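You operate a simulated robot arm through the tools that you are given. There is no shell and no other tool.

Carry out the task below with a simulated robot arm. There is one attempt and no reset: what you move stays moved.

TASK
Clamp the disc from the mat in the vice and grease its hub.
Fine: load the grease brush at the tin and put it back. Set down upright: grease brush. A coat counts when it lies all over at full strength: go over it till it gets no stronger.

It is judged by the outcome, as a careful person would: the job done as asked, and still so three seconds after it is handed in. It fails if anything else is knocked over, pushed out of place, dropped, spilled or broken.

THE ROBOT
A 6-joint arm with a two-finger parallel gripper, fixed in place. Base frame: the origin is on the floor under the middle of its stand, x ahead of it, y to its left, z up; the work surface is at about z = 0.732. Units: m, rad, N and s.
With the tool pointing down near the work surface it reaches from about 0.2 to 0.64 m from the base axis. Its first joint turns from -1.152 to 1.152 rad. Payload 2.7 kg.
The tool frame sits at the grasp point between the pads (the TCP): z along the fingers, y along the line on which they close. The tips reach 0.023 m beyond it. The gripper opens to 0.094 m. The fingers are 0.038 m wide and 0.01 m thick; the gripper's body (0.054 by 0.096 m) begins 0.039 m behind the TCP.
Orientation is told as [roll, pitch, yaw] about the base's x, y, z axes, in that order, counted from this pose: with the fingers straight down and closing along the base's y, the tool's x points along the base's -x, its y along +y and its z along -z.

THE INTERFACE
- The arm moves only by the tool apply_moves. Its argument "moves" is a list that holds one entry, the list of rows, each a list of 7 numbers: the shift along the base's x, y, z in units of 30 mm (1.0 is 30 mm), then the turn, a rotation vector about the base's x, y, z in units of 4 degrees (1.0 is 4 degrees), then the finger opening in m, from 0 to 0.094. In form: [[[tx, ty, tz, wx, wy, wz, claw], ...]]. A call has 1 to 20 rows; each row shifts and turns the commanded pose from where the row before left it. A call with a number of a shift or a turn outside -1 to 1 is refused whole. Each row takes 0.2 s and may step no farther than 0.05 m and 0.15 rad from the row before; otherwise, or with a gripper value out of range, the whole call is refused. Where a pose cannot be reached the arm comes as near as it can. A force on the tool above 40 N (or 10 N above the force at the start of the call, whichever is more), or a blocked arm, ends the call early, and 0.2 s more pass. The fingers move at their own pace (about 0.045 m/s each) and stop on an object; they squeeze with about 31 N. The grip force told is the motor's: it shows also when the fingers shut on nothing. Time passes only in rows, and 0.2 s behind the last, so rows that do not move let the fingers close. It gives the time, the measured TCP pose, the force on the tool (base axes), the opening and the grip force at its end, in the units of the frame above (readings bear some noise), with the torque about the TCP (base axes, N m) and any sound that the robot's microphone picked up, and new pictures: "pictures" is both (left out), scene, wrist or none.
- Cameras (640 x 400 px; columns grow to the right, rows downward): "scene" is fixed at [0.0648, -0.4216, 1.4106]; the picture's right is [0.86, -0.51, 0.00], its down [-0.26, -0.45, -0.86] and it looks along [0.43, 0.74, -0.52] (base axes); focal length 342 px, centre (320, 200). "wrist" rides on the gripper at [0.086, 0.016, -0.075] in the tool frame; the picture's right is [-0.18, 0.98, 0.00], its down [-0.58, -0.11, -0.81] and it looks along [-0.79, -0.15, 0.59] (tool axes); focal length 243 px, centre (320, 200). There is no depth. A picture from a camera that has moved, and an enlarged one, comes with that camera's place and axes in the base frame and with its lens.
- inspect(camera, box): a new picture of the part [left, top, right, bottom] of that camera's present view, enlarged. No time passes.
- close_job(): hands the job in; it is judged then, once.

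Nothing tells you positions but the pictures and the camera data. Unless the task says otherwise, let go and move clear before handing in.

The tools are called after "Request:" as a command line: name --argument value ..., lists and objects as JSON in quotes. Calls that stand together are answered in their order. apply_moves: Moves the arm, as the interface text tells. Its arguments: {"type":"object","properties":{"moves":{"type":"array","items":{"type":"array","items":{"type":"array","items":{"type":"number"}}}},"pictures":{"type":"string","enum":["both","scene","wrist","none"]}},"required":["moves"]} The other tools are called the same way: inspect (camera, box) takes an enlarged picture of a part of a camera's view; close_job () hands the job in.

At the start:

```text
time: 0.0
eef_pos: [0.4373, 0.1498, 1.0551]
tcp_rot: [0.002, -0.001, 0.0]
ft_force: [-0.7, -0.5, 0.0]
torque: [0.0, 0.0, 0.0]
finger_gap: 0.094
grasp_force: 0.1
```

scene: 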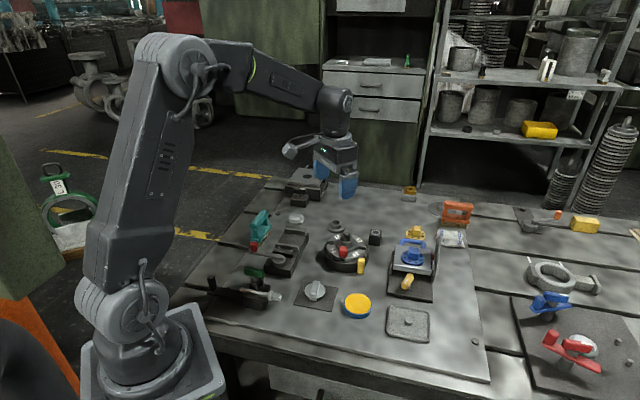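
wrist: 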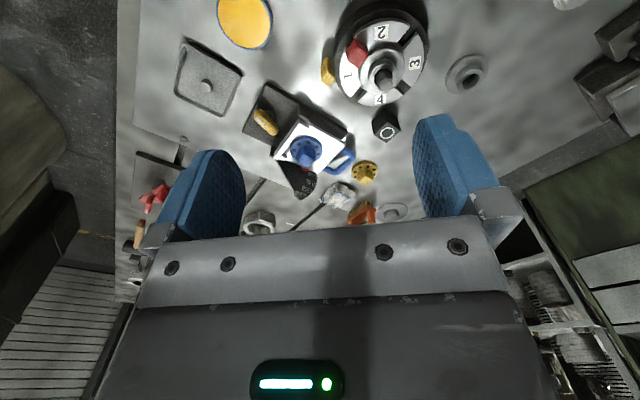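

I see a bench crowded with small fixtures: a mat with a disc-like knob, a yellow tin, a numbered dial, and several clamps. I'll enlarge the views to identify the vice, disc, tin and brush before moving.

Request:
inspect --camera "scene" --box '[200, 170, 360, 270]'

Request:
inspect --camera "scene" --box '[200, 240, 360, 340]'

Request:
inspect --camera "scene" --box '[320, 180, 480, 280]'

Request:
inspect --camera "scene" --box '[320, 260, 480, 360]'

Request:
inspect --camera "scene" --box '[480, 190, 640, 390]'

Request:
inspect --camera "wrist" --box '[130, 0, 450, 240]'

```text
4.00 times, centred on (280, 220) of scene
camera zoom: at [0.0648, -0.4216, 1.4106], right [0.86, -0.51, 0.0], down [-0.26, -0.45, -0.86], along [0.43, 0.74, -0.52], focal length 1369 px, centre (480, 120)
```

zoom: 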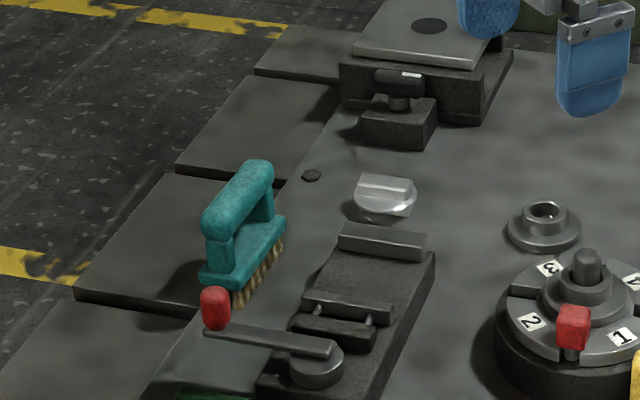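

```text
4.00 times, centred on (280, 290) of scene
camera zoom: at [0.0648, -0.4216, 1.4106], right [0.86, -0.51, 0.0], down [-0.26, -0.45, -0.86], along [0.43, 0.74, -0.52], focal length 1369 px, centre (480, -160)
```

zoom: 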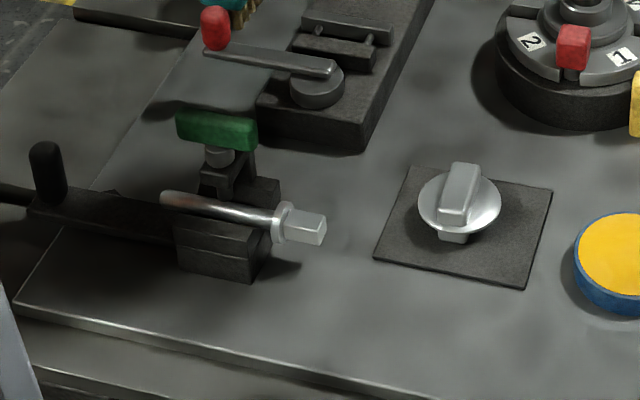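

```text
4.00 times, centred on (400, 230) of scene
camera zoom: at [0.0648, -0.4216, 1.4106], right [0.86, -0.51, 0.0], down [-0.26, -0.45, -0.86], along [0.43, 0.74, -0.52], focal length 1369 px, centre (0, 80)
```

zoom: 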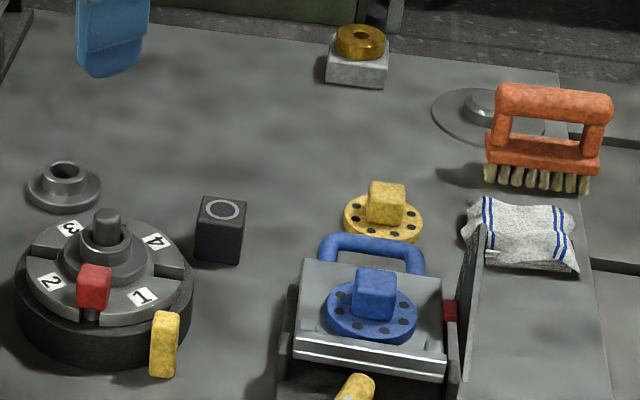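

```text
4.00 times, centred on (400, 310) of scene
camera zoom: at [0.0648, -0.4216, 1.4106], right [0.86, -0.51, 0.0], down [-0.26, -0.45, -0.86], along [0.43, 0.74, -0.52], focal length 1369 px, centre (0, -240)
```

zoom: 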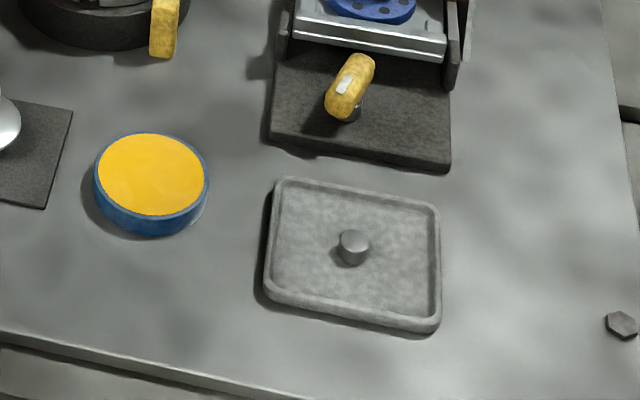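

```text
2.00 times, centred on (560, 290) of scene
camera zoom: at [0.0648, -0.4216, 1.4106], right [0.86, -0.51, 0.0], down [-0.26, -0.45, -0.86], along [0.43, 0.74, -0.52], focal length 684 px, centre (-160, 20)
```

zoom: 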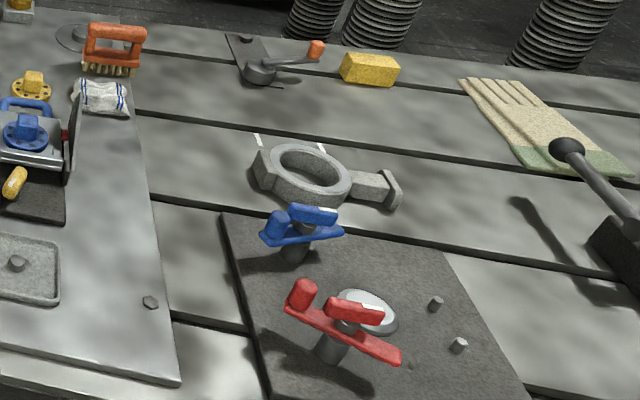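

```text
1.67 times, centred on (290, 120) of wrist
camera zoom: at [0.3508, 0.1655, 1.1275], right [0.18, 0.98, 0.0], down [0.58, -0.11, 0.81], along [0.79, -0.15, -0.59], focal length 404 px, centre (370, 333)
```

zoom: 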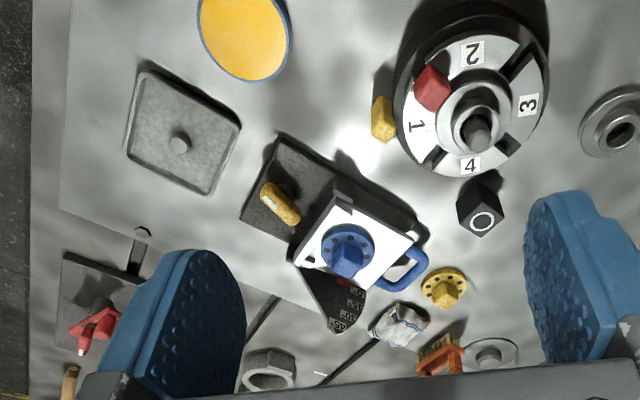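

The scene has several similar fixtures, so I'm zooming further into the candidates (cam-lever vice, brushes, tins, discs) to be sure which is which.

Request:
inspect --camera "scene" --box '[240, 205, 320, 285]'

Request:
inspect --camera "scene" --box '[290, 270, 346, 314]'

Request:
inspect --camera "scene" --box '[200, 260, 290, 320]'

Request:
inspect --camera "scene" --box '[275, 165, 345, 215]'

Request:
inspect --camera "wrist" --box '[160, 0, 320, 100]'

Request:
inspect --camera "wrist" --box '[420, 0, 640, 140]'

```text
5.00 times, centred on (280, 245) of scene
camera zoom: at [0.0648, -0.4216, 1.4106], right [0.86, -0.51, 0.0], down [-0.26, -0.45, -0.86], along [0.43, 0.74, -0.52], focal length 1711 px, centre (520, -25)
```

zoom: 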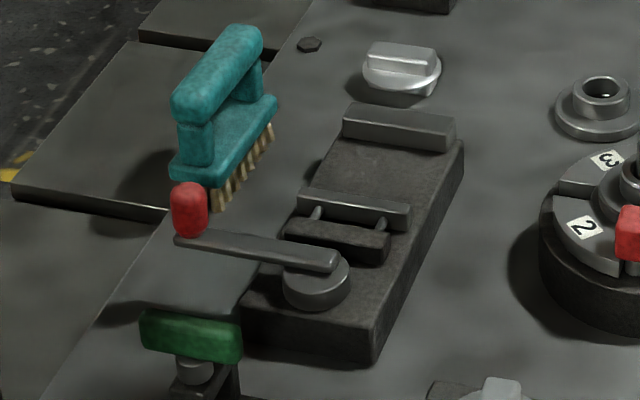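

```text
9.09 times, centred on (318, 292) of scene
camera zoom: at [0.0648, -0.4216, 1.4106], right [0.86, -0.51, 0.0], down [-0.26, -0.45, -0.86], along [0.43, 0.74, -0.52], focal length 3111 px, centre (338, -636)
```

zoom: 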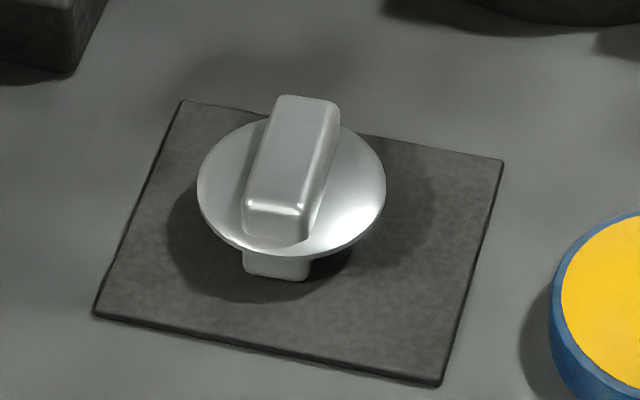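

```text
6.67 times, centred on (245, 290) of scene
camera zoom: at [0.0648, -0.4216, 1.4106], right [0.86, -0.51, 0.0], down [-0.26, -0.45, -0.86], along [0.43, 0.74, -0.52], focal length 2281 px, centre (820, -400)
```

zoom: 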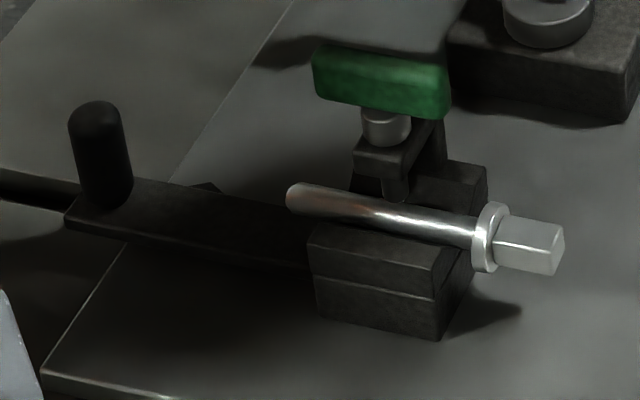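

```text
8.00 times, centred on (310, 190) of scene
camera zoom: at [0.0648, -0.4216, 1.4106], right [0.86, -0.51, 0.0], down [-0.26, -0.45, -0.86], along [0.43, 0.74, -0.52], focal length 2737 px, centre (400, 280)
```

zoom: 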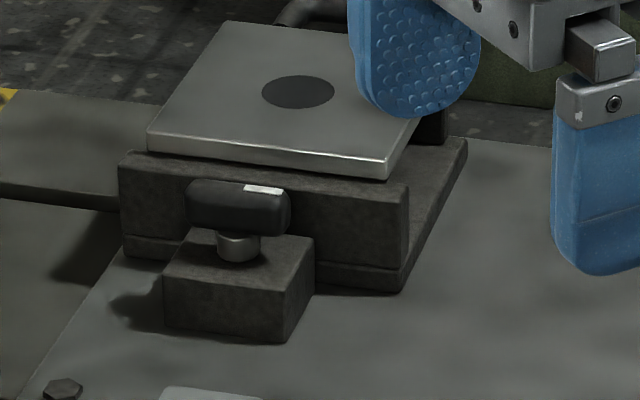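

```text
4.00 times, centred on (240, 50) of wrist
camera zoom: at [0.3508, 0.1655, 1.1275], right [0.18, 0.98, 0.0], down [0.58, -0.11, 0.81], along [0.79, -0.15, -0.59], focal length 970 px, centre (640, 800)
```

zoom: 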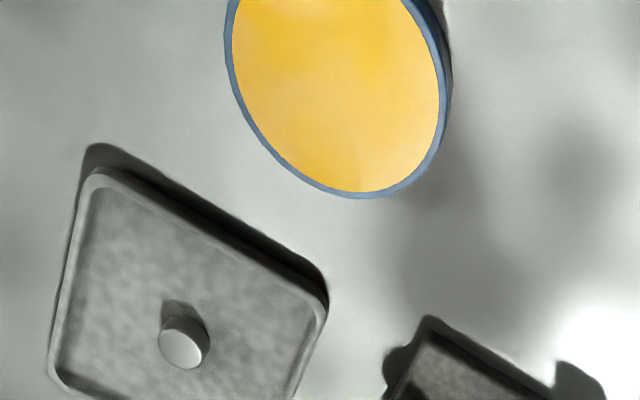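

```text
2.86 times, centred on (530, 70) of wrist
camera zoom: at [0.3508, 0.1655, 1.1275], right [0.18, 0.98, 0.0], down [0.58, -0.11, 0.81], along [0.79, -0.15, -0.59], focal length 693 px, centre (-280, 571)
```

zoom: 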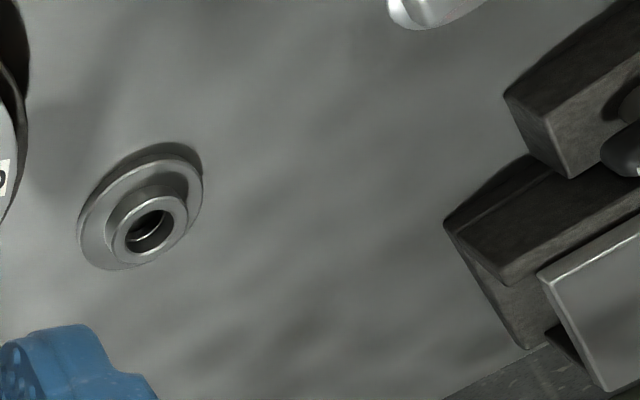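

The teal bristle brush is in reach (the orange one is about 0.96 m out). I take the yellow-filled blue tin to be the grease, near (0.44, 0.04), and the mat with the silver disc to be near (0.38, 0.13). The cam-lever vice with the red knob looks to be near (0.39, 0.31). I'll fly the wrist camera over the vice for a closer look.

Request:
apply_moves --moves '[[[-0.762, 1, -0.583, 0, 0, 0, 0.094], [-0.762, 1, -0.583, 0, 0, 0, 0.094], [-0.762, 1, -0.583, 0, 0, 0, 0.094], [-0.762, 1, -0.583, 0, 0, 0, 0.094], [-0.762, 1, -0.583, 0, 0, 0, 0.094], [-0.762, 1, -0.583, 0, 0, 0, 0.094], [0, 0, 0, 0, 0, 0, 0.094]]]' --pictures "both"

```text
time: 1.6
eef_pos: [0.3007, 0.3298, 0.9486]
tcp_rot: [-0.001, -0.002, 0.0]
ft_force: [-0.2, -0.1, -1.1]
torque: [0.06, -0.05, -0.01]
finger_gap: 0.0938
grasp_force: 0.1
camera wrist: at [0.2143, 0.3468, 1.0213], right [0.18, 0.98, 0.0], down [0.58, -0.11, 0.81], along [0.79, -0.15, -0.59], focal length 243 px, centre (320, 200)
```

scene: 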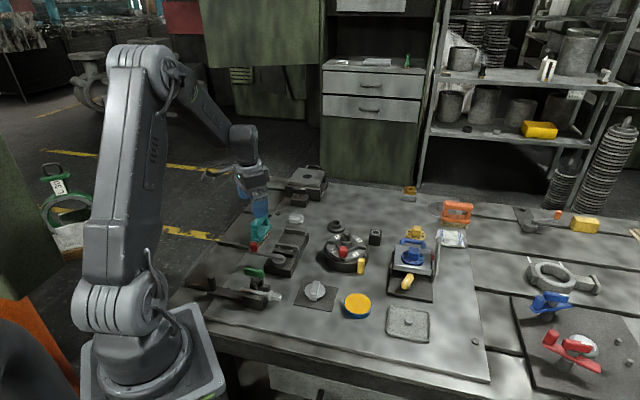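
wrist: 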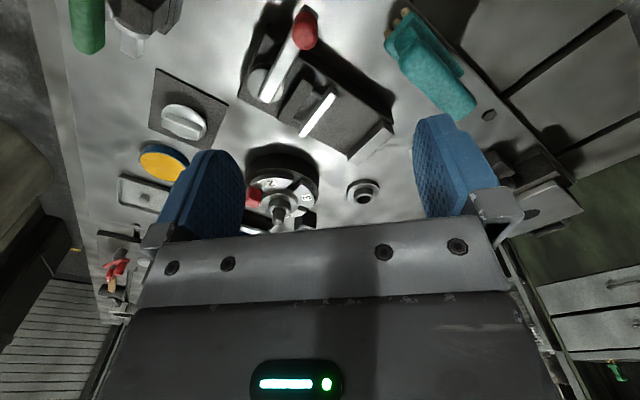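

Request:
inspect --camera "wrist" --box '[225, 0, 417, 170]'

Request:
inspect --camera "wrist" --box '[370, 0, 530, 130]'

Request:
inspect --camera "wrist" --box '[120, 60, 260, 190]'

Request:
inspect --camera "wrist" --box '[50, 0, 200, 80]'

```text
2.35 times, centred on (321, 85) of wrist
camera zoom: at [0.2143, 0.3468, 1.0213], right [0.18, 0.98, 0.0], down [0.58, -0.11, 0.81], along [0.79, -0.15, -0.59], focal length 571 px, centre (318, 471)
```

zoom: 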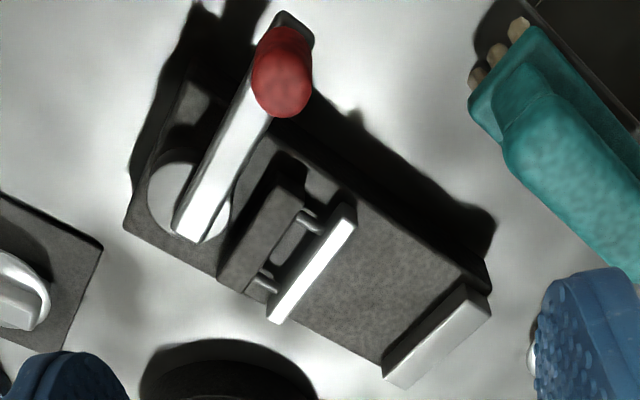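

```text
3.08 times, centred on (450, 65) of wrist
camera zoom: at [0.2143, 0.3468, 1.0213], right [0.18, 0.98, 0.0], down [0.58, -0.11, 0.81], along [0.79, -0.15, -0.59], focal length 746 px, centre (-80, 615)
```

zoom: 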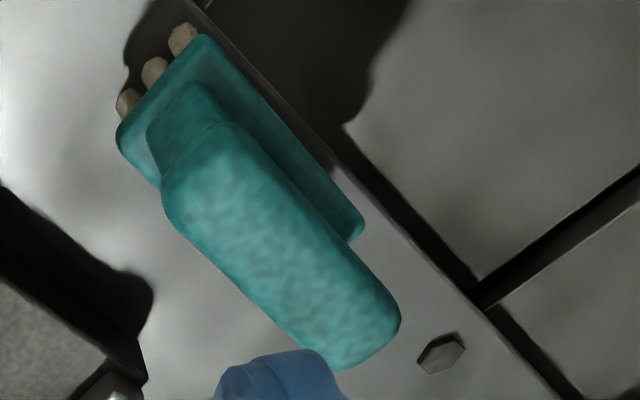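

```text
3.08 times, centred on (190, 125) of wrist
camera zoom: at [0.2143, 0.3468, 1.0213], right [0.18, 0.98, 0.0], down [0.58, -0.11, 0.81], along [0.79, -0.15, -0.59], focal length 746 px, centre (720, 431)
```

zoom: 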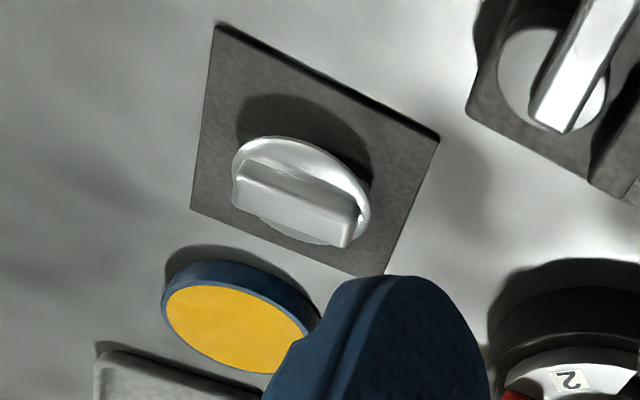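

```text
4.27 times, centred on (125, 40) of wrist
camera zoom: at [0.2143, 0.3468, 1.0213], right [0.18, 0.98, 0.0], down [0.58, -0.11, 0.81], along [0.79, -0.15, -0.59], focal length 1035 px, centre (1152, 883)
```

zoom: 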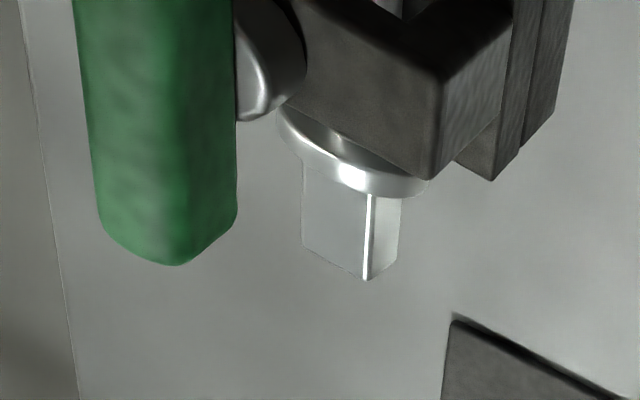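

The cam vice is clear from above. The moving jaw is centred near (0.38, 0.31) and the fixed jaw near (0.436, 0.374), with the axis at about 47°. I'll zoom harder on the disc, the vice jaws and the cam.

Request:
inspect --camera "wrist" --box '[160, 85, 216, 140]'

Request:
inspect --camera "scene" --box '[260, 218, 316, 274]'

Request:
inspect --camera "wrist" --box '[235, 50, 340, 130]'

Request:
inspect --camera "scene" --box '[240, 200, 280, 260]'

Request:
inspect --camera "scene" --box '[280, 204, 316, 232]'

```text
7.27 times, centred on (188, 112) of wrist
camera zoom: at [0.2143, 0.3468, 1.0213], right [0.18, 0.98, 0.0], down [0.58, -0.11, 0.81], along [0.79, -0.15, -0.59], focal length 1764 px, centre (1280, 836)
```

zoom: 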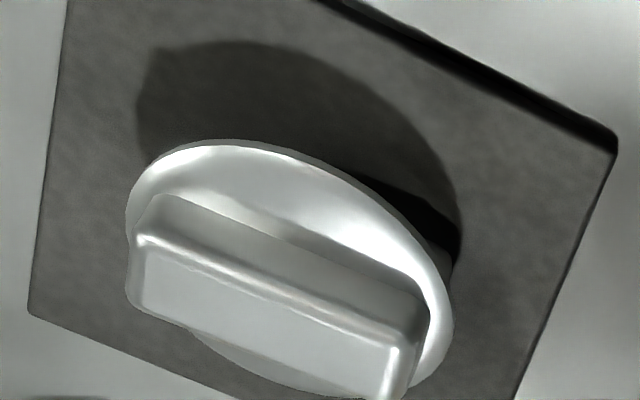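

```text
7.14 times, centred on (288, 246) of scene
camera zoom: at [0.0648, -0.4215, 1.4106], right [0.86, -0.51, 0.0], down [-0.26, -0.45, -0.86], along [0.43, 0.74, -0.52], focal length 2444 px, centre (549, -129)
```

zoom: 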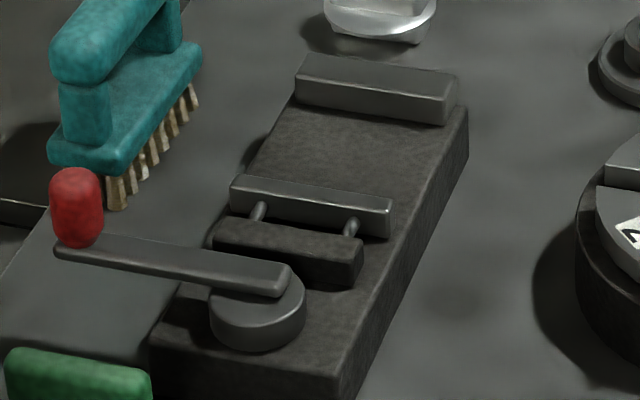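

```text
5.00 times, centred on (288, 90) of wrist
camera zoom: at [0.2143, 0.3468, 1.0213], right [0.18, 0.98, 0.0], down [0.58, -0.11, 0.81], along [0.79, -0.15, -0.59], focal length 1213 px, centre (482, 750)
```

zoom: 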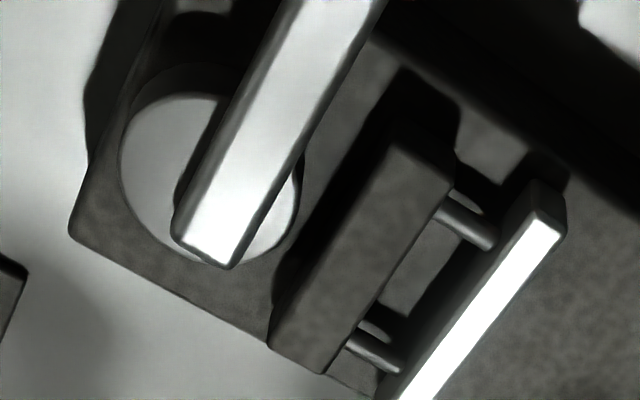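

```text
6.67 times, centred on (260, 230) of scene
camera zoom: at [0.0648, -0.4215, 1.4106], right [0.86, -0.51, 0.0], down [-0.26, -0.45, -0.86], along [0.43, 0.74, -0.52], focal length 2281 px, centre (720, 0)
```

zoom: 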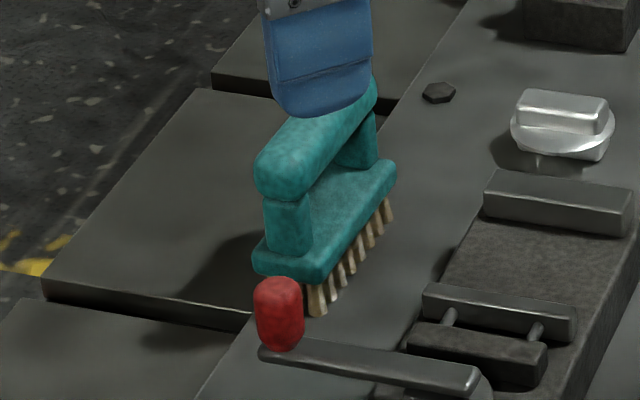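

```text
14.29 times, centred on (298, 218) of scene
camera zoom: at [0.0648, -0.4215, 1.4106], right [0.86, -0.51, 0.0], down [-0.26, -0.45, -0.86], along [0.43, 0.74, -0.52], focal length 4888 px, centre (634, -57)
```

zoom: 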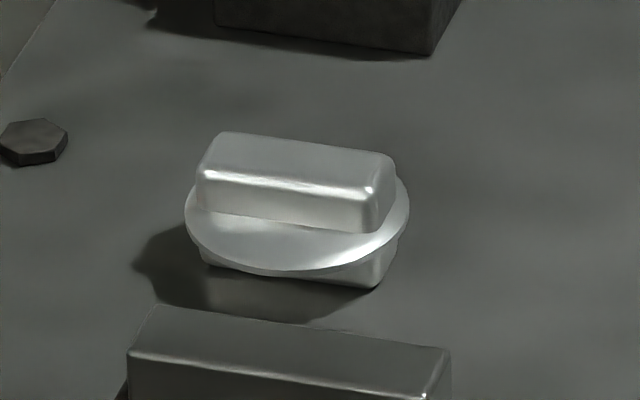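

Both silver discs are the same kind: a disc with a bar on top and a matching foot block below. The one on the mat is the target. I'll take a second wrist viewpoint that shows both the mat disc and the vice, to measure heights.

Request:
apply_moves --moves '[[[0.14, -0.91, -0.23, 0, 0, 0, 0.094], [0.14, -0.91, -0.23, 0, 0, 0, 0.094], [0.14, -0.91, -0.23, 0, 0, 0, 0.094], [0.14, -0.91, -0.23, 0, 0, 0, 0.094], [0.14, -0.91, -0.23, 0, 0, 0, 0.094], [0.14, -0.91, -0.23, 0, 0, 0, 0.094], [0.14, -0.91, -0.23, 0, 0, 0, 0.094], [0, 0, 0, 0, 0, 0, 0.094]]]' --pictures "wrist"

```text
time: 3.4
eef_pos: [0.3279, 0.1363, 0.9016]
tcp_rot: [0.0, -0.002, 0.0]
ft_force: [-0.2, 0.5, 0.9]
torque: [0.01, 0.01, 0.03]
finger_gap: 0.094
grasp_force: 0.1
camera wrist: at [0.2422, 0.1524, 0.974], right [0.18, 0.98, 0.0], down [0.58, -0.11, 0.81], along [0.79, -0.15, -0.59], focal length 243 px, centre (320, 200)
```

wrist: 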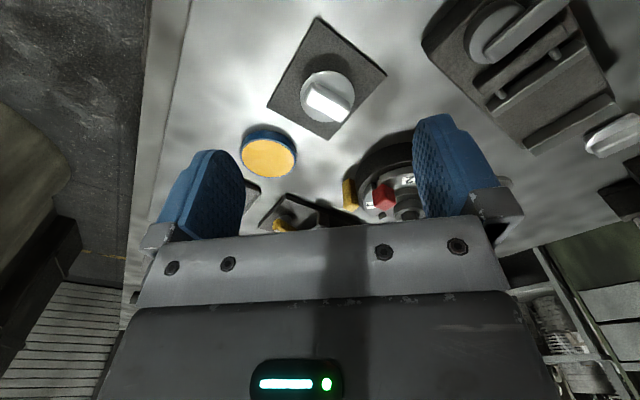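

Request:
inspect --camera "wrist" --box '[290, 60, 370, 130]'

Request:
inspect --camera "wrist" --box '[415, 0, 640, 160]'

Request:
inspect --camera "wrist" --box '[500, 60, 640, 160]'

Request:
inspect --camera "wrist" --box '[225, 115, 325, 190]'

```text
5.71 times, centred on (330, 95) of wrist
camera zoom: at [0.2422, 0.1524, 0.974], right [0.18, 0.98, 0.0], down [0.58, -0.11, 0.81], along [0.79, -0.15, -0.59], focal length 1386 px, centre (263, 800)
```

zoom: 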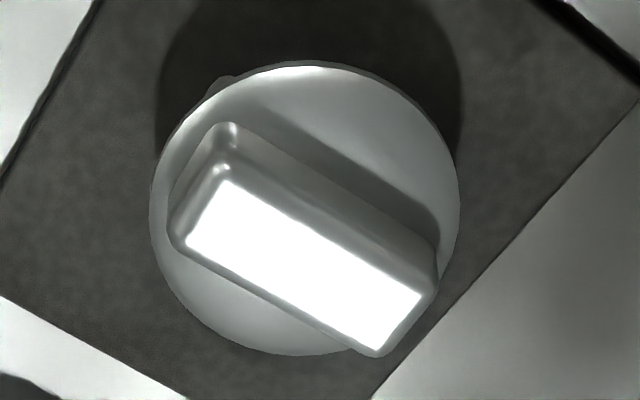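

```text
2.50 times, centred on (528, 80) of wrist
camera zoom: at [0.2422, 0.1524, 0.974], right [0.18, 0.98, 0.0], down [0.58, -0.11, 0.81], along [0.79, -0.15, -0.59], focal length 606 px, centre (-199, 500)
```

zoom: 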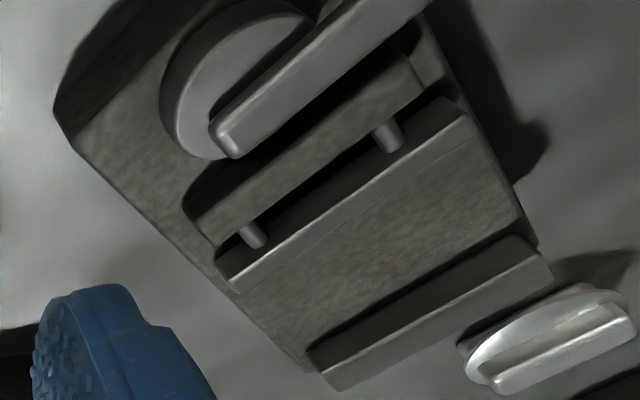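

```text
4.00 times, centred on (570, 110) of wrist
camera zoom: at [0.2422, 0.1524, 0.974], right [0.18, 0.98, 0.0], down [0.58, -0.11, 0.81], along [0.79, -0.15, -0.59], focal length 970 px, centre (-680, 560)
```

zoom: 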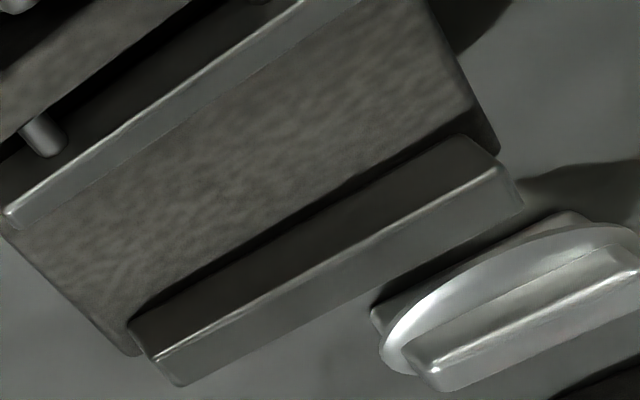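

```text
5.33 times, centred on (275, 152) of wrist
camera zoom: at [0.2422, 0.1524, 0.974], right [0.18, 0.98, 0.0], down [0.58, -0.11, 0.81], along [0.79, -0.15, -0.59], focal length 1294 px, centre (560, 453)
```

zoom: 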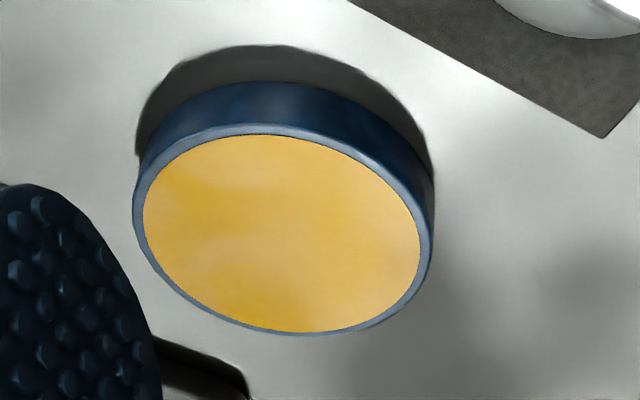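

The disc measures about 54 mm across with a bar roughly 42 x 20 mm. It is centred near (0.377, 0.133), with the bar's long axis at about 47°, parallel to the vice axis. I'm zooming further to get jaw heights and the jaw gap.

Request:
inspect --camera "scene" --box '[272, 234, 312, 262]'

Request:
inspect --camera "scene" --box '[280, 218, 320, 246]'

Request:
inspect --camera "wrist" --box '[485, 30, 615, 130]'

Request:
inspect --camera "wrist" --box '[415, 0, 545, 90]'

Request:
inspect --camera "scene" --box '[248, 238, 300, 278]'

```text
14.29 times, centred on (292, 248) of scene
camera zoom: at [0.0648, -0.4216, 1.4106], right [0.86, -0.51, 0.0], down [-0.26, -0.45, -0.86], along [0.43, 0.74, -0.52], focal length 4888 px, centre (720, -486)
```

zoom: 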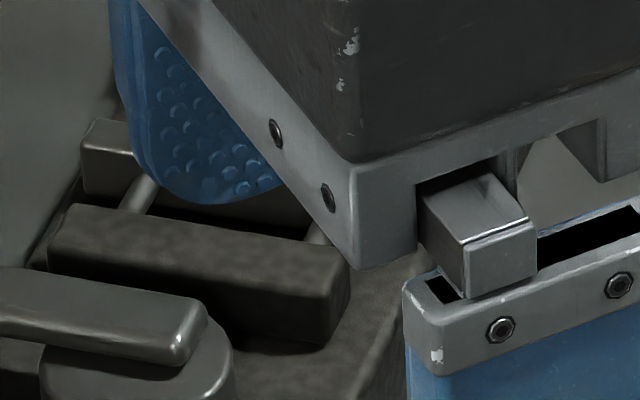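

```text
14.29 times, centred on (300, 232) of scene
camera zoom: at [0.0648, -0.4216, 1.4106], right [0.86, -0.51, 0.0], down [-0.26, -0.45, -0.86], along [0.43, 0.74, -0.52], focal length 4888 px, centre (606, -257)
```

zoom: 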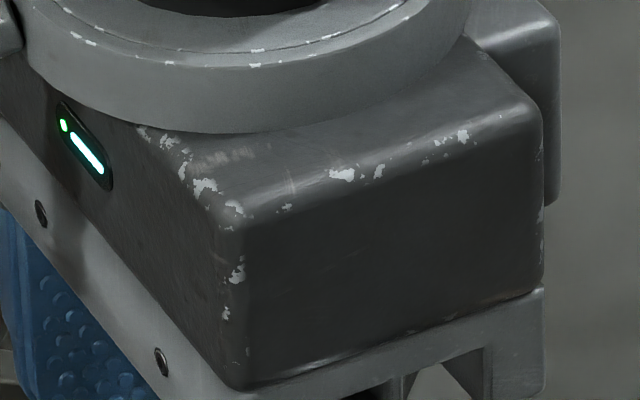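

```text
4.00 times, centred on (550, 80) of wrist
camera zoom: at [0.2422, 0.1524, 0.974], right [0.18, 0.98, 0.0], down [0.58, -0.11, 0.81], along [0.79, -0.15, -0.59], focal length 970 px, centre (-600, 680)
```

zoom: 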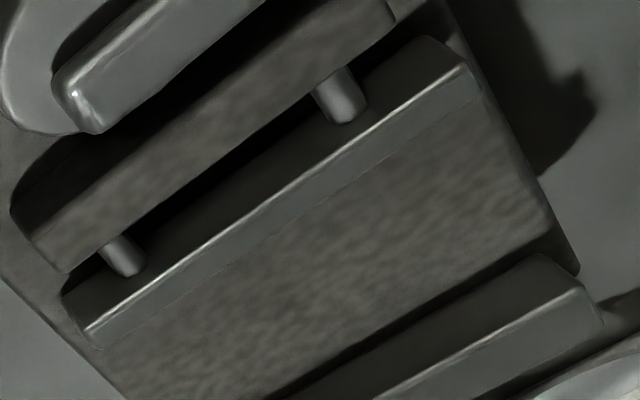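

```text
4.44 times, centred on (480, 45) of wrist
camera zoom: at [0.2422, 0.1524, 0.974], right [0.18, 0.98, 0.0], down [0.58, -0.11, 0.81], along [0.79, -0.15, -0.59], focal length 1078 px, centre (-391, 889)
```

zoom: 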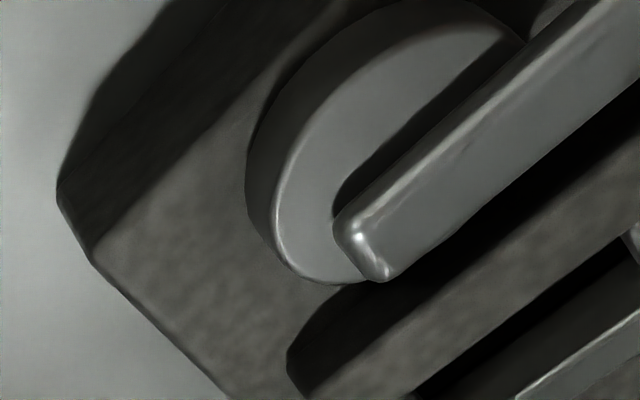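

```text
10.00 times, centred on (274, 258) of scene
camera zoom: at [0.0648, -0.4216, 1.4106], right [0.86, -0.51, 0.0], down [-0.26, -0.45, -0.86], along [0.43, 0.74, -0.52], focal length 3422 px, centre (780, -380)
```

zoom: 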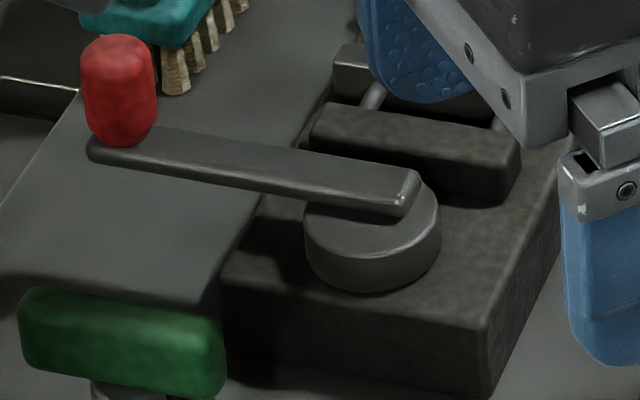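

The jaw gap is about 70 mm and the jaws stand about 16 mm above the bed, so the jaws should grip the disc's 54 mm rim with the foot resting on the bed. Next I'll hover over the disc with the gripper yawed about 46.5° to straddle the bar, and check alignment.

Request:
apply_moves --moves '[[[0.136, -0.008, -0.115, 0, 0, 0.969, 0.06], [0.136, -0.008, -0.115, 0, 0, 0.969, 0.06], [0.136, -0.008, -0.115, 0, 0, 0.969, 0.06], [0.136, -0.008, -0.115, 0, 0, 0.969, 0.06], [0.136, -0.008, -0.115, 0, 0, 0.969, 0.06], [0.136, -0.008, -0.115, 0, 0, 0.969, 0.06], [0.136, -0.008, -0.115, 0, 0, 0.969, 0.06], [0.136, -0.008, -0.115, 0, 0, 0.969, 0.06], [0.136, -0.008, -0.115, 0, 0, 0.969, 0.06], [0.136, -0.008, -0.115, 0, 0, 0.969, 0.06], [0.136, -0.008, -0.115, 0, 0, 0.969, 0.06], [0.136, -0.008, -0.115, 0, 0, 0.969, 0.06], [0, 0, 0, 0, 0, 0, 0.06]]]' --pictures "both"

```text
time: 6.2
eef_pos: [0.3791, 0.1364, 0.8577]
tcp_rot: [0.002, 0.0, 0.815]
ft_force: [0.1, 0.3, 0.0]
torque: [-0.01, 0.06, 0.04]
finger_gap: 0.0601
grasp_force: 0.1
camera wrist: at [0.3078, 0.0842, 0.932], right [-0.59, 0.81, 0.0], down [0.48, 0.35, 0.81], along [0.65, 0.47, -0.59], focal length 243 px, centre (320, 200)
```

scene: 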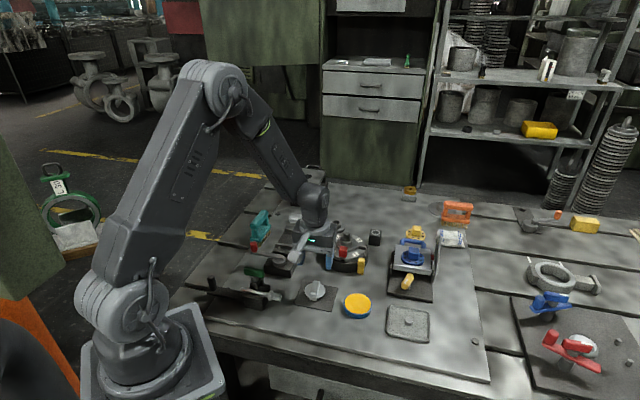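
wrist: 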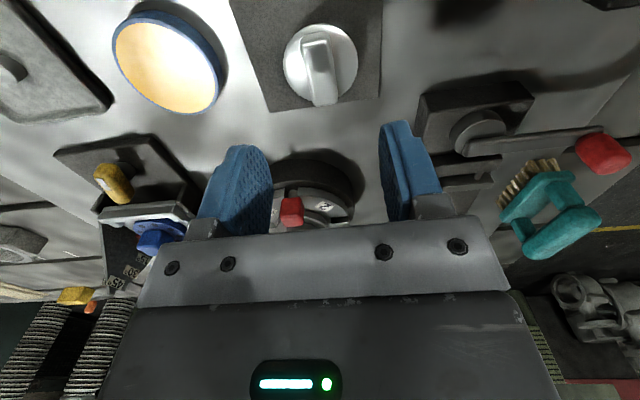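

Request:
inspect --camera "wrist" --box '[272, 10, 372, 115]'

Request:
inspect --camera "wrist" --box '[410, 70, 640, 260]'

Request:
inspect --camera "scene" --box '[290, 260, 370, 330]'

```text
3.81 times, centred on (322, 62) of wrist
camera zoom: at [0.3078, 0.0842, 0.932], right [-0.59, 0.81, 0.0], down [0.48, 0.35, 0.81], along [0.65, 0.47, -0.59], focal length 924 px, centre (312, 724)
```

zoom: 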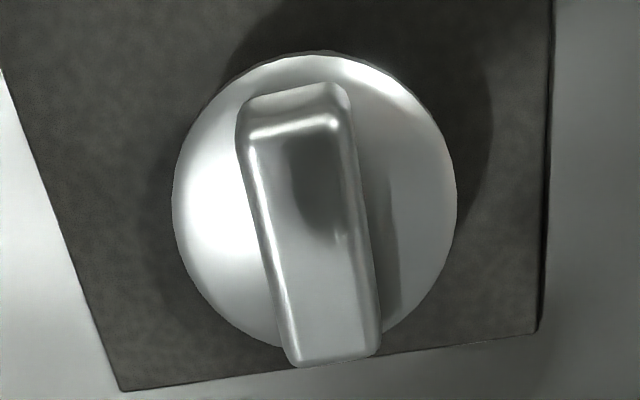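

```text
2.11 times, centred on (525, 165) of wrist
camera zoom: at [0.3078, 0.0842, 0.932], right [-0.59, 0.81, 0.0], down [0.48, 0.35, 0.81], along [0.65, 0.47, -0.59], focal length 511 px, centre (-112, 274)
```

zoom: 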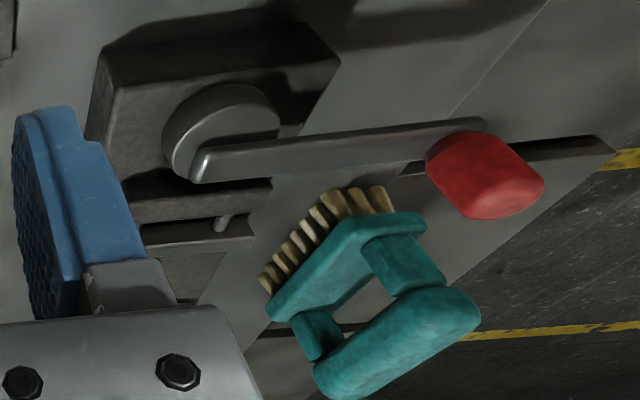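

```text
5.71 times, centred on (330, 295) of scene
camera zoom: at [0.0648, -0.4216, 1.4106], right [0.86, -0.51, 0.0], down [-0.26, -0.45, -0.86], along [0.43, 0.74, -0.52], focal length 1955 px, centre (263, -343)
```

zoom: 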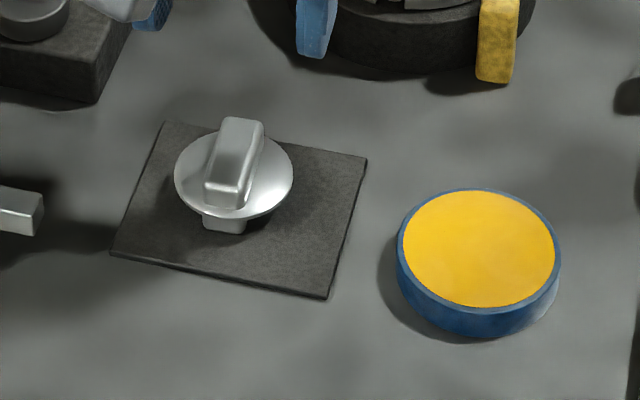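

The bar is centred near (0.3755, 0.1345) and already lines up with the fingers at 46.7°. I'll narrow the opening to straddle the bar and descend to just above it.

Request:
apply_moves --moves '[[[-0.015, -0.008, -0.274, 0, 0, 0, 0.036], [-0.015, -0.008, -0.274, 0, 0, 0, 0.036], [-0.015, -0.008, -0.274, 0, 0, 0, 0.036], [-0.015, -0.008, -0.274, 0, 0, 0, 0.036], [-0.015, -0.008, -0.274, 0, 0, 0, 0.036], [-0.015, -0.008, -0.274, 0, 0, 0, 0.036], [-0.015, -0.008, -0.274, 0, 0, 0, 0.036], [-0.015, -0.008, -0.274, 0, 0, 0, 0.036], [0, 0, 0, 0, 0, 0, 0.036]]]' --pictures "both"

```text
time: 8.2
eef_pos: [0.3762, 0.1342, 0.7929]
tcp_rot: [0.001, -0.002, 0.814]
ft_force: [-0.6, 0.1, -0.1]
torque: [0.03, 0.02, 0.0]
finger_gap: 0.0361
grasp_force: 0.0
camera wrist: at [0.305, 0.0818, 0.8664], right [-0.59, 0.81, 0.0], down [0.48, 0.35, 0.81], along [0.65, 0.47, -0.59], focal length 243 px, centre (320, 200)
```

scene: 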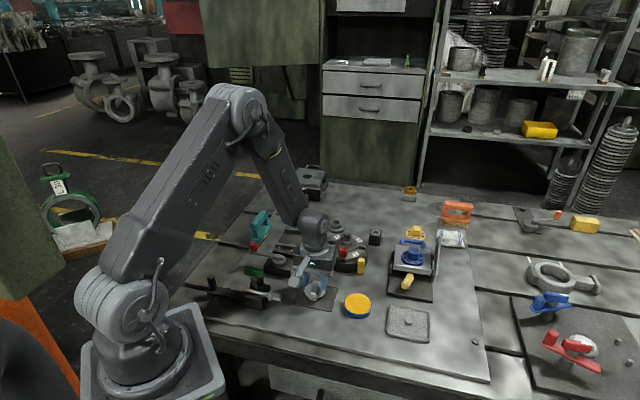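
wrist: 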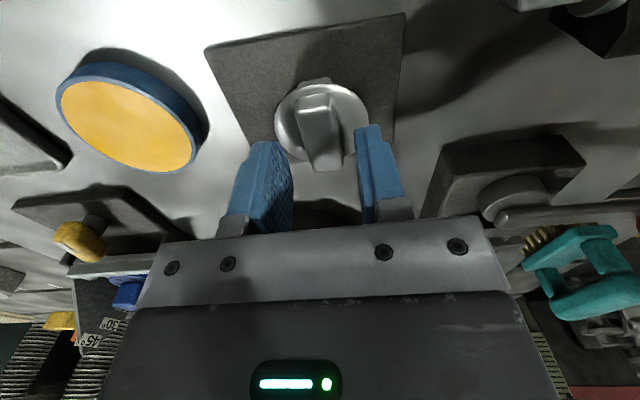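

Request:
inspect --camera "wrist" --box '[220, 50, 420, 230]'

Request:
inspect --camera "scene" --box '[285, 250, 350, 310]'

Request:
inspect --camera "wrist" --box '[420, 120, 640, 270]'

```text
2.22 times, centred on (320, 140) of wrist
camera zoom: at [0.305, 0.0818, 0.8664], right [-0.59, 0.81, 0.0], down [0.48, 0.35, 0.81], along [0.65, 0.47, -0.59], focal length 539 px, centre (320, 333)
```

zoom: 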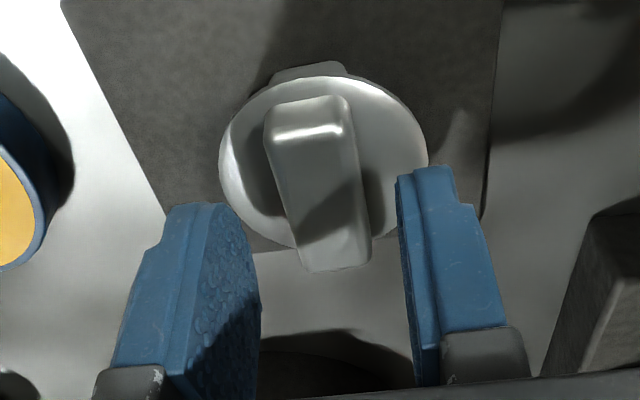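

```text
6.67 times, centred on (318, 280) of scene
camera zoom: at [0.0648, -0.4216, 1.4106], right [0.86, -0.51, 0.0], down [-0.26, -0.45, -0.86], along [0.43, 0.74, -0.52], focal length 2281 px, centre (337, -333)
```

zoom: 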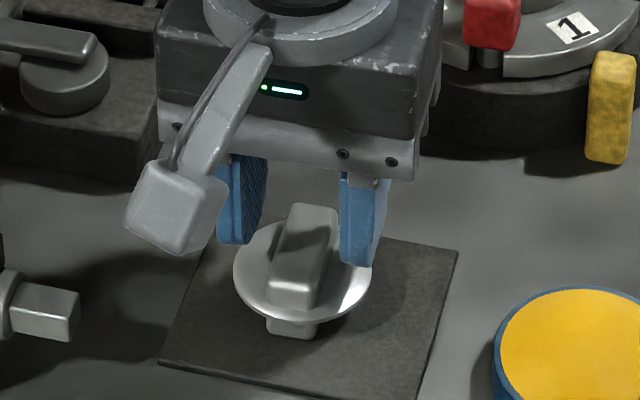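

```text
2.67 times, centred on (530, 195) of wrist
camera zoom: at [0.305, 0.0818, 0.8664], right [-0.59, 0.81, 0.0], down [0.48, 0.35, 0.81], along [0.65, 0.47, -0.59], focal length 647 px, centre (-240, 213)
```

zoom: 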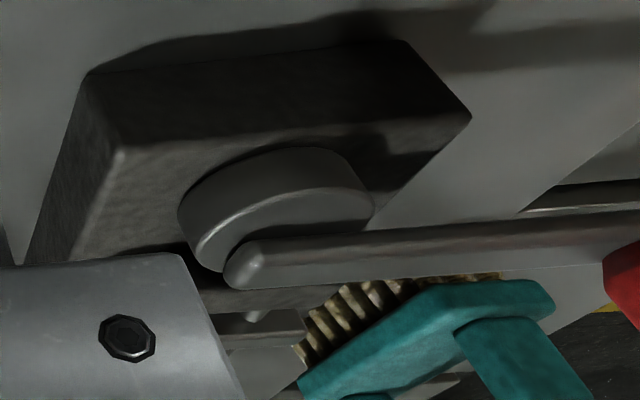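

The fingers straddle the bar. I'll descend in small steps and feel for the disc surface.

Request:
apply_moves --moves '[[[0, 0, -0.08, 0, 0, 0, 0.036], [0, 0, -0.08, 0, 0, 0, 0.036], [0, 0, -0.08, 0, 0, 0, 0.036], [0, 0, -0.08, 0, 0, 0, 0.036], [0, 0, -0.06, 0, 0, 0, 0.036], [0, 0, 0, 0, 0, 0, 0.036]]]' --pictures "wrist"

Request:
inspect --camera "scene" --box '[295, 265, 345, 305]'

```text
time: 9.6
eef_pos: [0.3757, 0.1344, 0.7798]
tcp_rot: [-0.003, -0.002, 0.813]
ft_force: [0.5, 0.3, -1.5]
torque: [-0.02, -0.01, 0.01]
finger_gap: 0.036
grasp_force: 0.1
camera wrist: at [0.3041, 0.0826, 0.8549], right [-0.59, 0.81, 0.0], down [0.48, 0.35, 0.81], along [0.65, 0.47, -0.59], focal length 243 px, centre (320, 200)
```

wrist: 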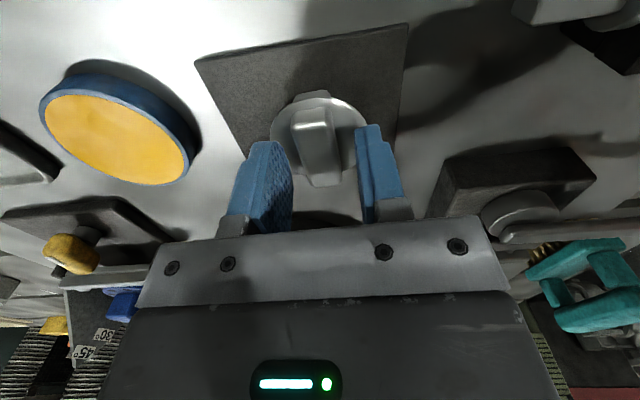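

```text
10.00 times, centred on (320, 285) of scene
camera zoom: at [0.0648, -0.4216, 1.4106], right [0.86, -0.51, 0.0], down [-0.26, -0.45, -0.86], along [0.43, 0.74, -0.52], focal length 3422 px, centre (320, -650)
```

zoom: 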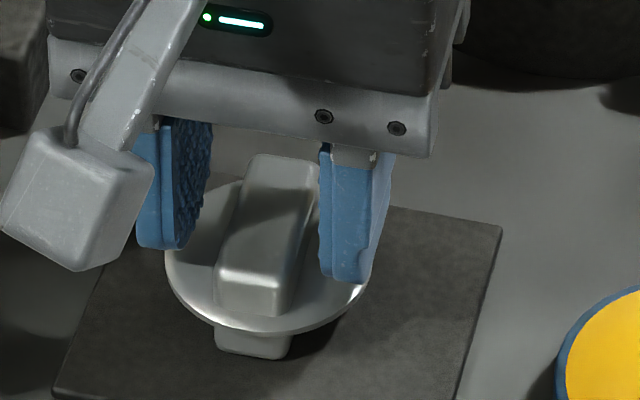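

Request:
apply_moves --moves '[[[0, 0, -0.04, 0, 0, 0, 0.036], [0, 0, -0.04, 0, 0, 0, 0.036], [0, 0, 0, 0, 0, 0, 0.036]]]' --pictures "none"

Request:
inspect --camera "scene" --box '[295, 265, 345, 305]'

```text
time: 10.4
eef_pos: [0.3748, 0.1347, 0.7772]
tcp_rot: [0.001, -0.002, 0.815]
ft_force: [0.9, 0.2, -0.3]
torque: [-0.01, 0.02, 0.0]
finger_gap: 0.0361
grasp_force: 0.0
```

```text
10.00 times, centred on (320, 285) of scene
camera zoom: at [0.0648, -0.4216, 1.4106], right [0.86, -0.51, 0.0], down [-0.26, -0.45, -0.86], along [0.43, 0.74, -0.52], focal length 3422 px, centre (320, -650)
```

zoom: 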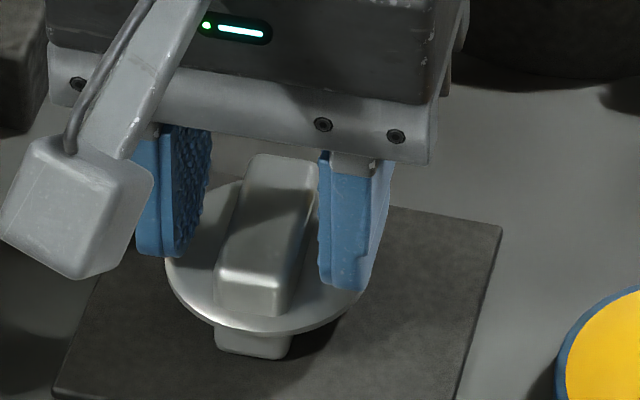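

Request:
apply_moves --moves '[[[0, 0, -0.035, 0, 0, 0, 0.036], [0, 0, -0.035, 0, 0, 0, 0.036], [0, 0, 0, 0, 0, 0, 0.036]]]' --pictures "none"

Request:
inspect --camera "scene" --box '[295, 265, 345, 305]'

```text
time: 11.2
eef_pos: [0.3755, 0.1349, 0.7776]
tcp_rot: [0.001, -0.002, 0.814]
ft_force: [0.6, -1.2, 4.9]
torque: [-0.1, 0.03, 0.01]
finger_gap: 0.0361
grasp_force: 0.1
```

```text
10.00 times, centred on (320, 285) of scene
camera zoom: at [0.0647, -0.4216, 1.4106], right [0.86, -0.51, 0.0], down [-0.26, -0.45, -0.86], along [0.43, 0.74, -0.52], focal length 3422 px, centre (320, -650)
```

zoom: 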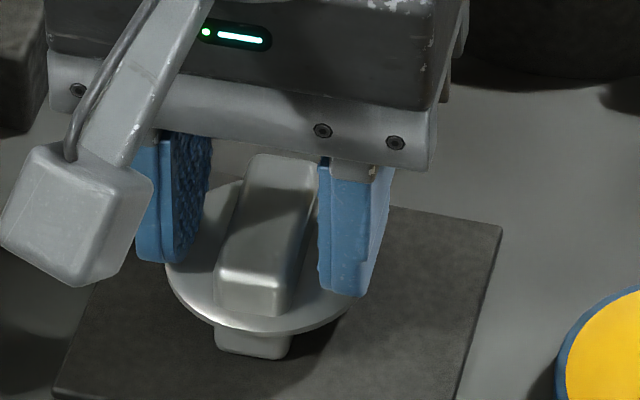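

Contact was felt at a TCP height of about 0.777, so the disc top is near z 0.754. I'll back off 1.5 mm and close on the bar.

Request:
apply_moves --moves '[[[0, 0, 0.1, 0, 0, 0, 0.036], [0, 0, 0, 0, 0, 0, 0.01], [0, 0, 0, 0, 0, 0, 0.01], [0, 0, 0, 0, 0, 0, 0.01], [0, 0, 0, 0, 0, 0, 0.01]]]' --pictures "wrist"

Request:
inspect --camera "scene" --box '[295, 265, 345, 305]'

```text
time: 12.4
eef_pos: [0.3751, 0.1348, 0.7804]
tcp_rot: [0.0, -0.003, 0.814]
ft_force: [2.3, -2.5, 1.1]
torque: [-0.06, -0.01, -0.06]
finger_gap: 0.0194
grasp_force: 31.7
camera wrist: at [0.3034, 0.0824, 0.8535], right [-0.59, 0.81, 0.0], down [0.48, 0.35, 0.81], along [0.65, 0.47, -0.59], focal length 243 px, centre (320, 200)
```

wrist: 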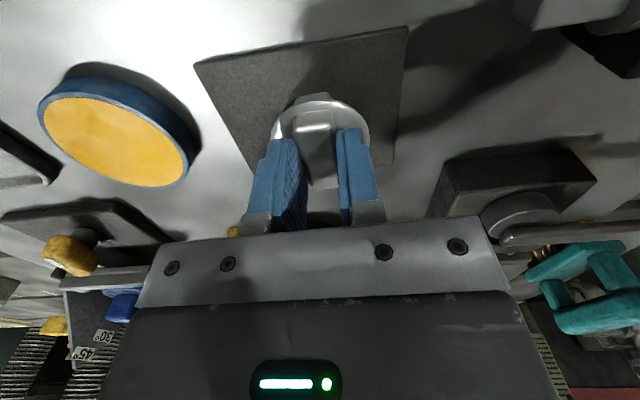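

```text
10.00 times, centred on (320, 285) of scene
camera zoom: at [0.0648, -0.4216, 1.4106], right [0.86, -0.51, 0.0], down [-0.26, -0.45, -0.86], along [0.43, 0.74, -0.52], focal length 3422 px, centre (320, -650)
```

zoom: 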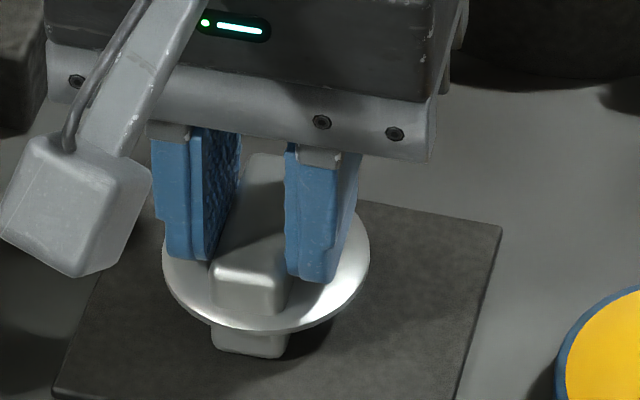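

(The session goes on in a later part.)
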